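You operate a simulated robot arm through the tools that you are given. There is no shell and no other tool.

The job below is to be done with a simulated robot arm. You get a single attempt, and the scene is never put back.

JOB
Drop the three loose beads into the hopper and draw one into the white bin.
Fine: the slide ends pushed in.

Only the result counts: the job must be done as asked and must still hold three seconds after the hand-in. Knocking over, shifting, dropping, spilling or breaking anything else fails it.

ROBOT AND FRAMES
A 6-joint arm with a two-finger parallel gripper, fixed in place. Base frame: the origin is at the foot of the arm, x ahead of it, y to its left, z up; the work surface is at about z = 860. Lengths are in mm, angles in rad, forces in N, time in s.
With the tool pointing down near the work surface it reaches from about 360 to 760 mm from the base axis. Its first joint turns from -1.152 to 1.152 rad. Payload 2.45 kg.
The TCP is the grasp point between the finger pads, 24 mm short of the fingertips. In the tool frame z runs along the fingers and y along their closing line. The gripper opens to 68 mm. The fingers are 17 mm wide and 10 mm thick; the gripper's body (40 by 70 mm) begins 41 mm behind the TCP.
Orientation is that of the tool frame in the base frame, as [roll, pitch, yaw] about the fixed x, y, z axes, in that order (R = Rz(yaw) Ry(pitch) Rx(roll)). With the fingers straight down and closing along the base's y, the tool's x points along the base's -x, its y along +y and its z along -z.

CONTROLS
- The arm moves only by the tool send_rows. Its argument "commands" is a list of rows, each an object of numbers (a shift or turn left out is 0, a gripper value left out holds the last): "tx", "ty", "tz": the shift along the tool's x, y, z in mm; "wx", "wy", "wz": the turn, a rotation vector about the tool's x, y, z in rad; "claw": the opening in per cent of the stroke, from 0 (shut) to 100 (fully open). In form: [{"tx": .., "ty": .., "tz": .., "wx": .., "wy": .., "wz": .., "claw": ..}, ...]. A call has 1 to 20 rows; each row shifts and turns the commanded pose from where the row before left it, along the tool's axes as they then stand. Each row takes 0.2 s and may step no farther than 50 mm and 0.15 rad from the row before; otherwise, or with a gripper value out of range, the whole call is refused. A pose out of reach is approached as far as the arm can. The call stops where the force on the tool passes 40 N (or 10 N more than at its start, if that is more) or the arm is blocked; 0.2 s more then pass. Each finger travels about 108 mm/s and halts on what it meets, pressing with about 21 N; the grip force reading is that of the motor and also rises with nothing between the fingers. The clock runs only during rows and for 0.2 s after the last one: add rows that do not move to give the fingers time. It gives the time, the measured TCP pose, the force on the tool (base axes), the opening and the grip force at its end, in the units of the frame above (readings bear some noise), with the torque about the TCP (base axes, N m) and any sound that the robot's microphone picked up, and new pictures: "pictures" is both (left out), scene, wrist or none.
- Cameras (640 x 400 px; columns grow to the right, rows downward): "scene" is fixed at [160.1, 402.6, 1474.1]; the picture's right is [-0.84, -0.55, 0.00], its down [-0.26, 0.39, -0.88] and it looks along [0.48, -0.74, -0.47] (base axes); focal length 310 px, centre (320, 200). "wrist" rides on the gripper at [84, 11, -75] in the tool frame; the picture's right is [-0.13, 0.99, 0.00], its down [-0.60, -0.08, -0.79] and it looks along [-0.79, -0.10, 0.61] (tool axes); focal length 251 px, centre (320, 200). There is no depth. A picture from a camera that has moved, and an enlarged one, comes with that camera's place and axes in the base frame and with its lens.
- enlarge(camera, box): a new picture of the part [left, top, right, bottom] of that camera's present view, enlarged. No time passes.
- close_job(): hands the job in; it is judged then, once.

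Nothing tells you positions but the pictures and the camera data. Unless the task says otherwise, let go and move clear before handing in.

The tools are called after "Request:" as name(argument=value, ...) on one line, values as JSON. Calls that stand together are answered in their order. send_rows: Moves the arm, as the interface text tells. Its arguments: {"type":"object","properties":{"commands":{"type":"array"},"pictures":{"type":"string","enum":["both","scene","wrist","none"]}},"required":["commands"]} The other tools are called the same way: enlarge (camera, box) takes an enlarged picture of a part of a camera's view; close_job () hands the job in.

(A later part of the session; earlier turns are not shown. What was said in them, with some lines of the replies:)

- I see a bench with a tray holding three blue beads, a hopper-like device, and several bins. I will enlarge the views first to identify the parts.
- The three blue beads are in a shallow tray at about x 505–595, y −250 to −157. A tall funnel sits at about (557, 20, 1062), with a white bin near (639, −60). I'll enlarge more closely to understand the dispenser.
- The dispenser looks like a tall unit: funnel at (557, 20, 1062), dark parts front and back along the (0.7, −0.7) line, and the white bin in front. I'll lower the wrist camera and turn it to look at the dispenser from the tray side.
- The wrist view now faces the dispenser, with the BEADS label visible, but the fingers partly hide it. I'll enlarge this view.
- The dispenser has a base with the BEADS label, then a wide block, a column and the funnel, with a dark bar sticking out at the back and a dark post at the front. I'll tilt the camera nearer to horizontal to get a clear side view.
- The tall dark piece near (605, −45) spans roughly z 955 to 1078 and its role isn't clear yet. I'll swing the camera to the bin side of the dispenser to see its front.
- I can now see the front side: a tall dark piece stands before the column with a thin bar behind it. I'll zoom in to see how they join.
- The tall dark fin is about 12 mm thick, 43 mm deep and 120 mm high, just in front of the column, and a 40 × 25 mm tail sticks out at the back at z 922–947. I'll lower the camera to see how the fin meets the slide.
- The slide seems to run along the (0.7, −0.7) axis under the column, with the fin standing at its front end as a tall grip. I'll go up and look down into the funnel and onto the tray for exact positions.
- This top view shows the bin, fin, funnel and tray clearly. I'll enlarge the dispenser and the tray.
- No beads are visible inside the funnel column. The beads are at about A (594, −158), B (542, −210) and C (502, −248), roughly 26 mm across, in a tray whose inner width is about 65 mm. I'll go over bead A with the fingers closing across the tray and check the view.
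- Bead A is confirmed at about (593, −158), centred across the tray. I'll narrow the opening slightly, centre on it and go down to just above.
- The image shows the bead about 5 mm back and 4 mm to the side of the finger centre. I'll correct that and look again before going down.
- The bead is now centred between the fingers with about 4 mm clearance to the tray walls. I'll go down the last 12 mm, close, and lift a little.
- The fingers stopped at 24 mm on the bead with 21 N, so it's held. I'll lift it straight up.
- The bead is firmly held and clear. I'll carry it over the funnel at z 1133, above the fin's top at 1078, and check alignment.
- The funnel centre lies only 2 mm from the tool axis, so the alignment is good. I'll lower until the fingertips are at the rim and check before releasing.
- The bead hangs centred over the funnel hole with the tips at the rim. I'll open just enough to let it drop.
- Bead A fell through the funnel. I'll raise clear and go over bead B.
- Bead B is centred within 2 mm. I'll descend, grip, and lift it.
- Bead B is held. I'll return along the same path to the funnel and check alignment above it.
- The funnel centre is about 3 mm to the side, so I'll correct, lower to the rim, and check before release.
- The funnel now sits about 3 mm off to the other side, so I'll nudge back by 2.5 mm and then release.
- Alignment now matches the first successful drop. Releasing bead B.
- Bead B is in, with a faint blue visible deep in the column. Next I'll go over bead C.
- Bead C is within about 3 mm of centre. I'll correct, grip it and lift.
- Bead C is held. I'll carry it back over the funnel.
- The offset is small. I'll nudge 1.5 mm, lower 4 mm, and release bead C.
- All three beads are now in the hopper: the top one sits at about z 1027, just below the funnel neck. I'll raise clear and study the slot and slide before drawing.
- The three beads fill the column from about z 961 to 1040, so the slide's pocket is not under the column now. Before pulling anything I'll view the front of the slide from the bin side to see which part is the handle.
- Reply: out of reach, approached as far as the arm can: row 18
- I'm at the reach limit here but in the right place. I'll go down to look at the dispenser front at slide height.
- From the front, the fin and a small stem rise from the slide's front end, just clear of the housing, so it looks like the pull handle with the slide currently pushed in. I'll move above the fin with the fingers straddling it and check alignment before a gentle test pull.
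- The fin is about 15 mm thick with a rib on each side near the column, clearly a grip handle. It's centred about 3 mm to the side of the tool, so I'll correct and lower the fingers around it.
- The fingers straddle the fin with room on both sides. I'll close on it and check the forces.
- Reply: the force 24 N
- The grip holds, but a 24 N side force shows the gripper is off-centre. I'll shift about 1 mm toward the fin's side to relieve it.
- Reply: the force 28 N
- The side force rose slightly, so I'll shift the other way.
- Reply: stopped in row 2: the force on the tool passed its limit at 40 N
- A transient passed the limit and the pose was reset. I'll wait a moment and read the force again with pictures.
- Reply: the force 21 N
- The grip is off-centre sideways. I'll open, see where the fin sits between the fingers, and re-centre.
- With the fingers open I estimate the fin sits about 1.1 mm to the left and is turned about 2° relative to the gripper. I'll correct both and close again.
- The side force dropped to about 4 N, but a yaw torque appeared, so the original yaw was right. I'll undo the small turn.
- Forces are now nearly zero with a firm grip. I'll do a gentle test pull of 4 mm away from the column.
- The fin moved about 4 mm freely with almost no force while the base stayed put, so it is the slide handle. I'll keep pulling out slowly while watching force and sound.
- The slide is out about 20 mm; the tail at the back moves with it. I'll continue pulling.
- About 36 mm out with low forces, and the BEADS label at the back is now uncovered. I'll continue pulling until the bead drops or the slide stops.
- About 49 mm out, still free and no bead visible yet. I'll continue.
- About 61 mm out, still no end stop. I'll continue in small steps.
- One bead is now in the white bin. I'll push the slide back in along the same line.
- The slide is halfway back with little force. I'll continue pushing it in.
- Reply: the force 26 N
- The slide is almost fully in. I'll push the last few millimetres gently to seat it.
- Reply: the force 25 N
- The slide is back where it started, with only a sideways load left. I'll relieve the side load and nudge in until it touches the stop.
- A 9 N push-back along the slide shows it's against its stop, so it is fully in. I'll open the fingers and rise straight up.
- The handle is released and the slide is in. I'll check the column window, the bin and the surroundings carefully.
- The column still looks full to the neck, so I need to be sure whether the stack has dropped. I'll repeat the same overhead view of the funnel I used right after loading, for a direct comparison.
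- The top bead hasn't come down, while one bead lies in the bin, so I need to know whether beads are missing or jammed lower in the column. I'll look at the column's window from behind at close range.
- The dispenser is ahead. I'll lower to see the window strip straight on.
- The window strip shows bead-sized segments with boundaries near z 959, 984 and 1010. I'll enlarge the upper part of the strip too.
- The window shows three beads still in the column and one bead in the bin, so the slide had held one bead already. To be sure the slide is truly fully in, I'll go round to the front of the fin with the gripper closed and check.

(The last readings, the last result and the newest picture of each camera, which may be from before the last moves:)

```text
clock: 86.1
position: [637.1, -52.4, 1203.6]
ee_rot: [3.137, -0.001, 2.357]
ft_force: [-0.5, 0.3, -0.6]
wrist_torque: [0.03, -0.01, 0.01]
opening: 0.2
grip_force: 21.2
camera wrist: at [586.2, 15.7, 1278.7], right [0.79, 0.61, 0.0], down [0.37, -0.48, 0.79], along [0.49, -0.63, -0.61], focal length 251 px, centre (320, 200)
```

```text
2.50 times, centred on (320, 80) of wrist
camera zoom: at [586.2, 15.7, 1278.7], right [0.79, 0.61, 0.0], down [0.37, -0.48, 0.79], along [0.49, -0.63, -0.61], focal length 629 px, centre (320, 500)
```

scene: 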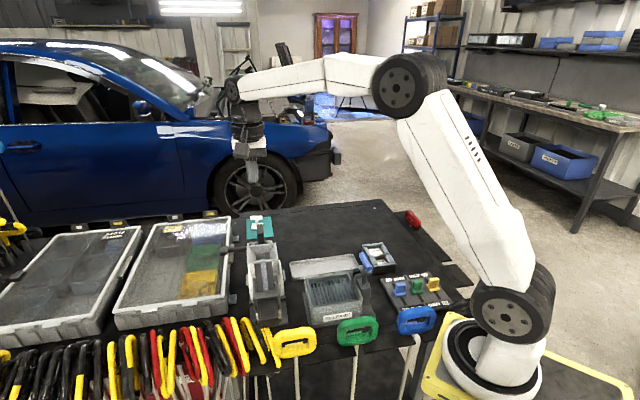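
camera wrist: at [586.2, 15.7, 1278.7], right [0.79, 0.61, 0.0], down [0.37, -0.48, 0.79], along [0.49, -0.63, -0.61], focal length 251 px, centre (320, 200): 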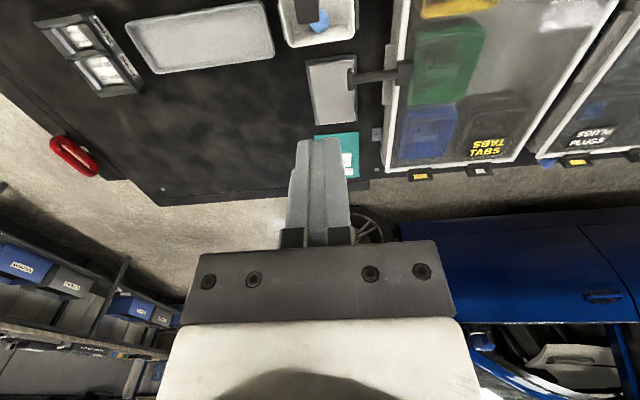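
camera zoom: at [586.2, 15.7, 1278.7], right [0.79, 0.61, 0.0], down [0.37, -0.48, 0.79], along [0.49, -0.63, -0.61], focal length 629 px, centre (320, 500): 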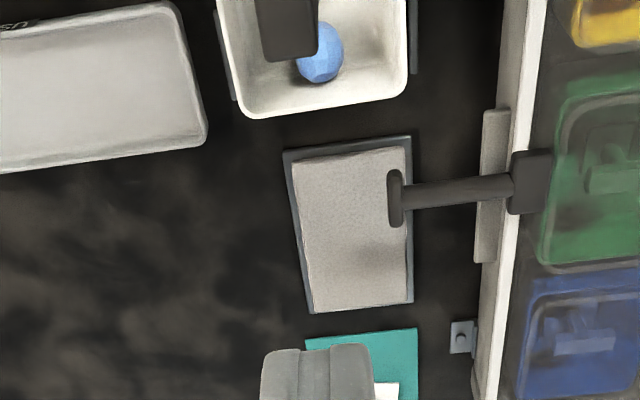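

The bin holds exactly one bead. The fin's front face is about 22 mm from the tool axis; I'll centre sideways and lower the closed fingers in front of it.

Request:
send_rows(commands=[{"ty": -3.5}, {"tz": 38}, {"tz": 38}, {"tz": 38}, {"tz": 36}, {}], pictures="wrist")

Request:
enlarge(camera="wrist", box=[220, 60, 420, 220])

```text
clock: 87.5
position: [632.1, -54.5, 1052.5]
ee_rot: [3.139, 0.002, 2.357]
ft_force: [1.1, 0.7, 0.7]
wrist_torque: [0.0, 0.01, -0.01]
opening: 0.2
grip_force: 21.4
camera wrist: at [580.2, 12.1, 1126.7], right [0.79, 0.61, 0.0], down [0.37, -0.48, 0.79], along [0.49, -0.63, -0.61], focal length 251 px, centre (320, 200)
```

wrist: 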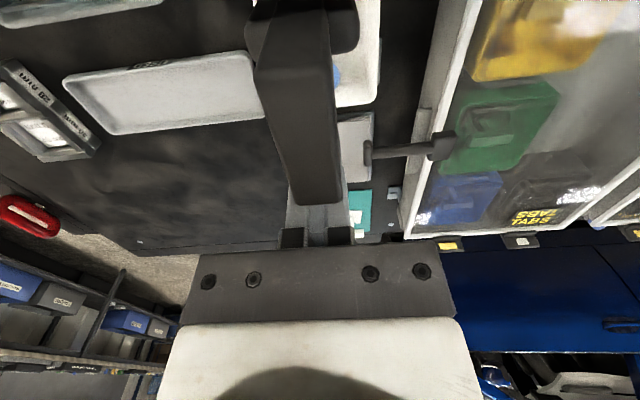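

```text
2.50 times, centred on (320, 140) of wrist
camera zoom: at [580.2, 12.1, 1126.7], right [0.79, 0.61, 0.0], down [0.37, -0.48, 0.79], along [0.49, -0.63, -0.61], focal length 629 px, centre (320, 350)
```

zoom: 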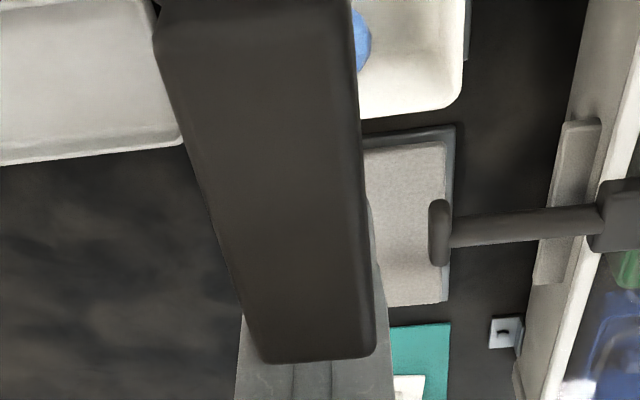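

The fin is centred ahead of the closed fingers. I'll creep toward it in small steps until contact.

Request:
send_rows(commands=[{"tx": 2.5}, {"tx": 2.5}, {"tx": 2}, {}], pictures="none")

```text
clock: 88.5
position: [628.4, -48.9, 1052.3]
ee_rot: [3.138, 0.0, 2.357]
ft_force: [-0.5, 0.9, -0.9]
wrist_torque: [-0.01, 0.06, 0.0]
opening: 0.0
grip_force: 20.6
```

Request:
send_rows(commands=[{"tx": 1.5}, {"tx": 1.5}, {"tx": 1}, {}], pictures="none")

```text
clock: 89.5
position: [623.6, -47.2, 1054.3]
ee_rot: [3.137, 0.002, 2.357]
ft_force: [-0.2, 0.1, -0.6]
wrist_torque: [0.0, 0.0, -0.01]
opening: 0.0
grip_force: 20.8
```

No contact yet after 11 mm. I'll keep creeping in 1 mm steps.

Request:
send_rows(commands=[{"tx": 1}, {"tx": 1}, {}], pictures="none")

Request:
send_rows(commands=[{"tx": 1}, {"tx": 1}, {}], pictures="wrist")

```text
clock: 90.3
position: [623.7, -46.5, 1054.5]
ee_rot: [3.137, -0.002, 2.358]
ft_force: [0.0, -0.1, -0.8]
wrist_torque: [0.0, -0.01, -0.02]
opening: 0.0
grip_force: 21.2
```

```text
clock: 91.1
position: [623.4, -45.3, 1054.3]
ee_rot: [3.137, 0.004, 2.358]
ft_force: [9.6, -11.8, 0.4]
wrist_torque: [0.18, 0.14, 0.0]
opening: 0.2
grip_force: 21.1
camera wrist: at [571.8, 21.7, 1128.2], right [0.79, 0.61, 0.01], down [0.37, -0.48, 0.79], along [0.49, -0.63, -0.61], focal length 251 px, centre (320, 200)
```

wrist: 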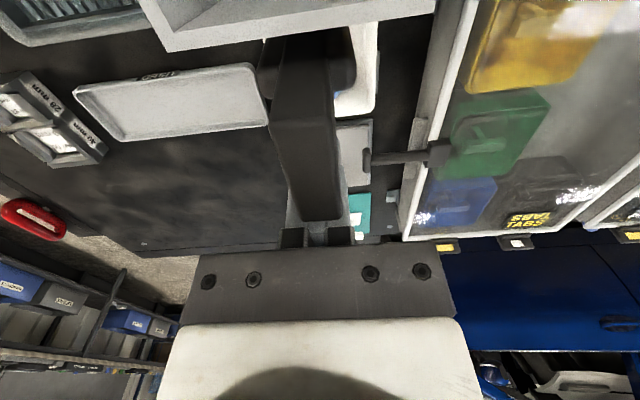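

The fin resists firmly (about 15 N within 2 mm of contact), so the slide is against its stop and fully in. I'll back off and rise clear.

Request:
send_rows(commands=[{"tx": -5}, {"tx": -10}, {"tx": -5}, {"tz": -40}, {"tz": -40}, {"tz": -40}, {"tz": -40}, {"tz": -20, "claw": 50}, {}, {}], pictures="both")

Request:
enlarge(camera="scene", box=[220, 205, 320, 330])

Request:
enlarge(camera="wrist", box=[220, 0, 420, 125])

```text
clock: 93.3
position: [636.4, -59.5, 1234.4]
ee_rot: [3.138, 0.0, 2.359]
ft_force: [0.4, 0.3, 1.0]
wrist_torque: [-0.01, 0.01, 0.02]
opening: 33.9
grip_force: 0.2
camera wrist: at [585.7, 8.1, 1309.3], right [0.79, 0.61, 0.0], down [0.37, -0.48, 0.79], along [0.49, -0.63, -0.61], focal length 251 px, centre (320, 200)
```

scene: 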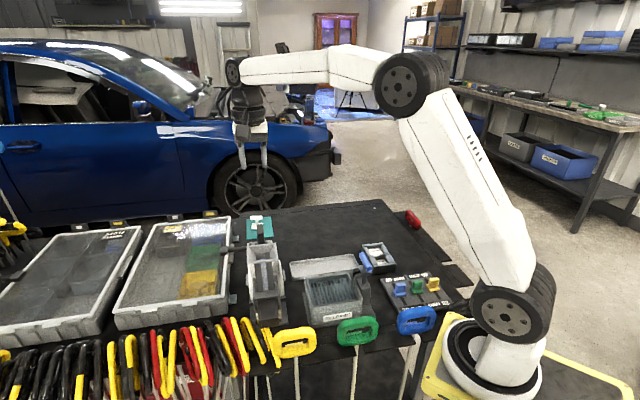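
wrist: 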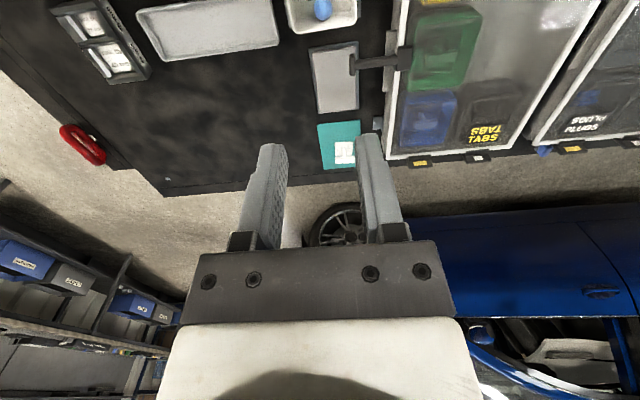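

```text
3.20 times, centred on (270, 268) of scene
camera zoom: at [160.1, 402.6, 1474.1], right [-0.84, -0.55, 0.0], down [-0.26, 0.39, -0.88], along [0.48, -0.74, -0.47], focal length 993 px, centre (480, -16)
```

zoom: 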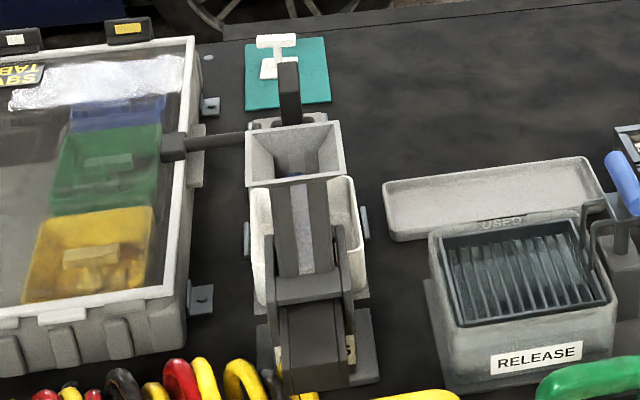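

```text
3.20 times, centred on (320, 62) of wrist
camera zoom: at [585.7, 8.1, 1309.3], right [0.79, 0.61, 0.0], down [0.37, -0.48, 0.79], along [0.49, -0.63, -0.61], focal length 805 px, centre (320, 640)
```

zoom: 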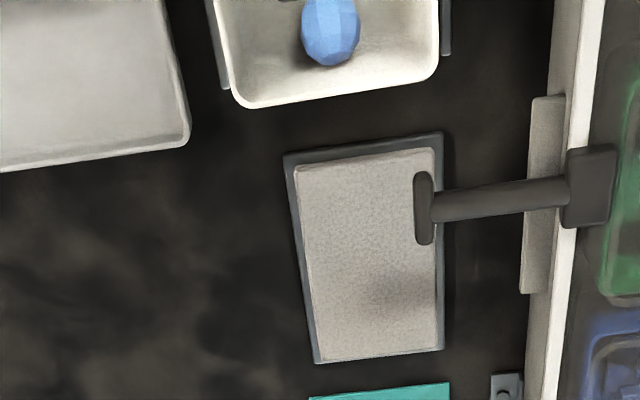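

Everything looks undisturbed. I'll shift back to see the whole bin and count its beads before handing in.

Request:
send_rows(commands=[{"tx": 35, "ty": -20}, {"tx": 35, "ty": -20}, {"tx": 35, "ty": -20}, {}, {}], pictures="wrist")

Request:
enlarge(camera="wrist", box=[240, 0, 440, 125])

```text
clock: 94.5
position: [518.2, -24.8, 1231.6]
ee_rot: [3.139, -0.001, 2.357]
ft_force: [0.5, 0.0, -0.5]
wrist_torque: [-0.02, -0.03, 0.0]
opening: 33.9
grip_force: 0.0
camera wrist: at [466.7, 42.8, 1306.1], right [0.79, 0.61, 0.0], down [0.37, -0.48, 0.79], along [0.49, -0.63, -0.61], focal length 251 px, centre (320, 200)
```

wrist: 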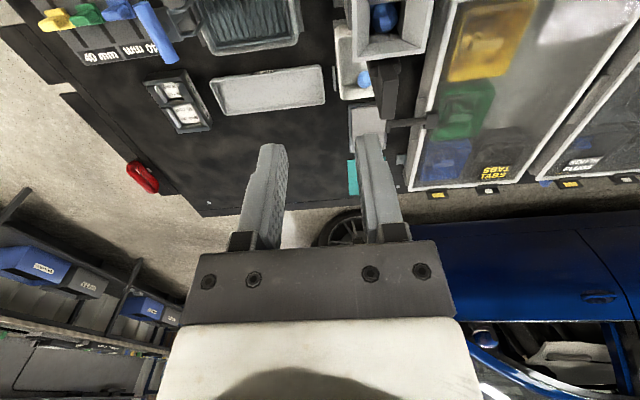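

```text
3.20 times, centred on (340, 62) of wrist
camera zoom: at [466.7, 42.8, 1306.1], right [0.79, 0.61, 0.0], down [0.37, -0.48, 0.79], along [0.49, -0.63, -0.61], focal length 805 px, centre (256, 640)
```

zoom: 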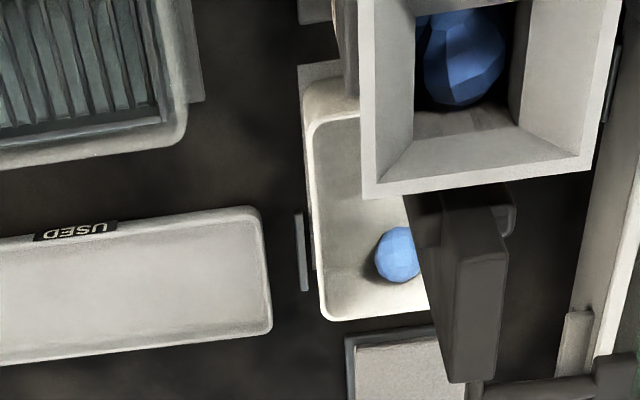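

The bin shows one bead, the hopper top shows a bead, and the tray is empty. I'll withdraw to a clear pose like the start and take a last look.

Request:
send_rows(commands=[{"tx": -1.3, "ty": -25.3, "tz": -22.8}, {"tx": -1.3, "ty": -25.3, "tz": -22.8}, {"tx": -1.3, "ty": -25.3, "tz": -22.8}, {"tx": -1.3, "ty": -25.3, "tz": -22.8}, {"tx": -1.3, "ty": -25.3, "tz": -22.8}, {"wz": -0.15}, {"wz": -0.15}, {"wz": -0.15}, {"wz": -0.15}, {"wz": -0.15}, {"wz": -0.15}, {"wz": -0.15}, {}, {}], pictures="both")

Request:
enlarge(camera="wrist", box=[220, 0, 460, 150])

Request:
enlarge(camera="scene", box=[220, 200, 460, 350])

```text
clock: 97.5
position: [435.9, -122.3, 1346.3]
ee_rot: [3.14, 0.006, -2.877]
ft_force: [-0.6, -0.4, 0.0]
wrist_torque: [-0.03, 0.01, -0.04]
opening: 34.2
grip_force: 0.1
camera wrist: at [351.6, -133.5, 1421.0], right [-0.14, 0.99, 0.0], down [0.6, 0.08, 0.8], along [0.79, 0.11, -0.61], focal length 251 px, centre (320, 200)
```

scene: 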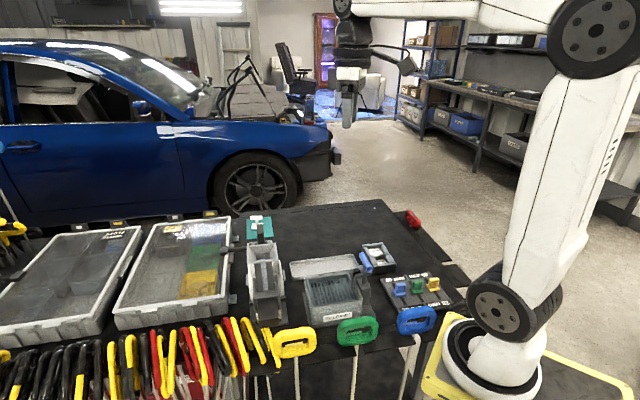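
wrist: 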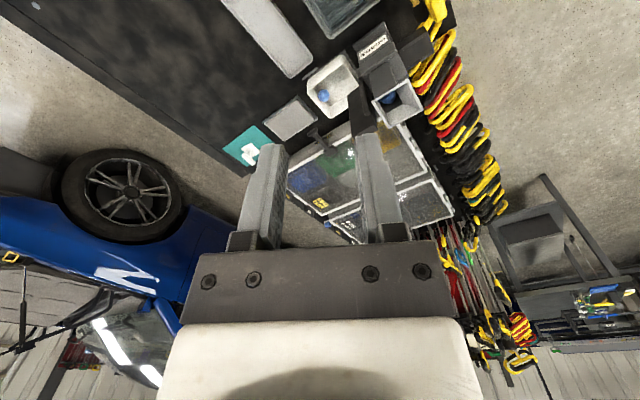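

```text
2.67 times, centred on (340, 75) of wrist
camera zoom: at [351.6, -133.5, 1421.0], right [-0.14, 0.99, 0.0], down [0.6, 0.08, 0.8], along [0.79, 0.11, -0.61], focal length 670 px, centre (267, 533)
```

zoom: 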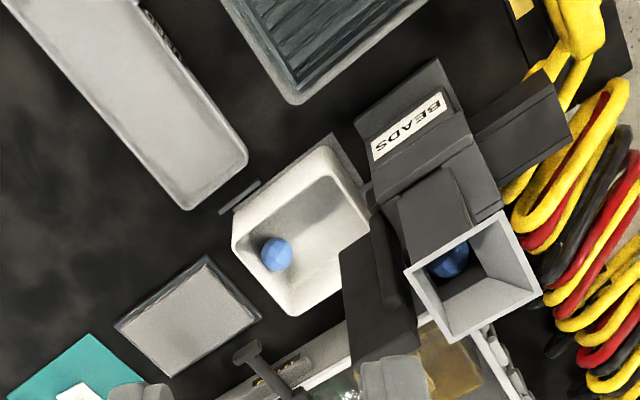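

```text
2.67 times, centred on (340, 275) of scene
camera zoom: at [160.1, 402.6, 1474.1], right [-0.84, -0.55, 0.0], down [-0.26, 0.39, -0.88], along [0.48, -0.74, -0.47], focal length 828 px, centre (267, 0)
```

zoom: 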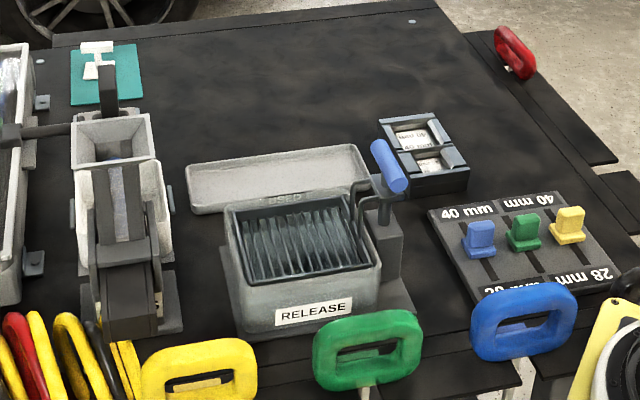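

The last view shows one blue bead in the white bin, an empty tray, the beads in the hopper and the slide pushed in. Nothing else has moved and the arm is clear, so I'm handing in.

Request:
close_job()

```text
The job is handed in.
```

I dropped all three loose beads into the hopper and drew one bead into the white bin. The slide ended pushed in against its stop, and I've handed the job in.

- **Drawn bead:** it was probably not one of the three loose ones. After the draw I could still see three beads in the hopper column, so the slide seems to have been holding one already.
- **Hopper:** the beads did not move down after I pushed the slide back in, and I don't know why. The slide is back where it started, and it would not go further when I pressed it with about 15 N.
- **Surroundings:** the tray is empty. I saw nothing else moved, knocked over or spilled, and the arm let go and is clear of the bench.
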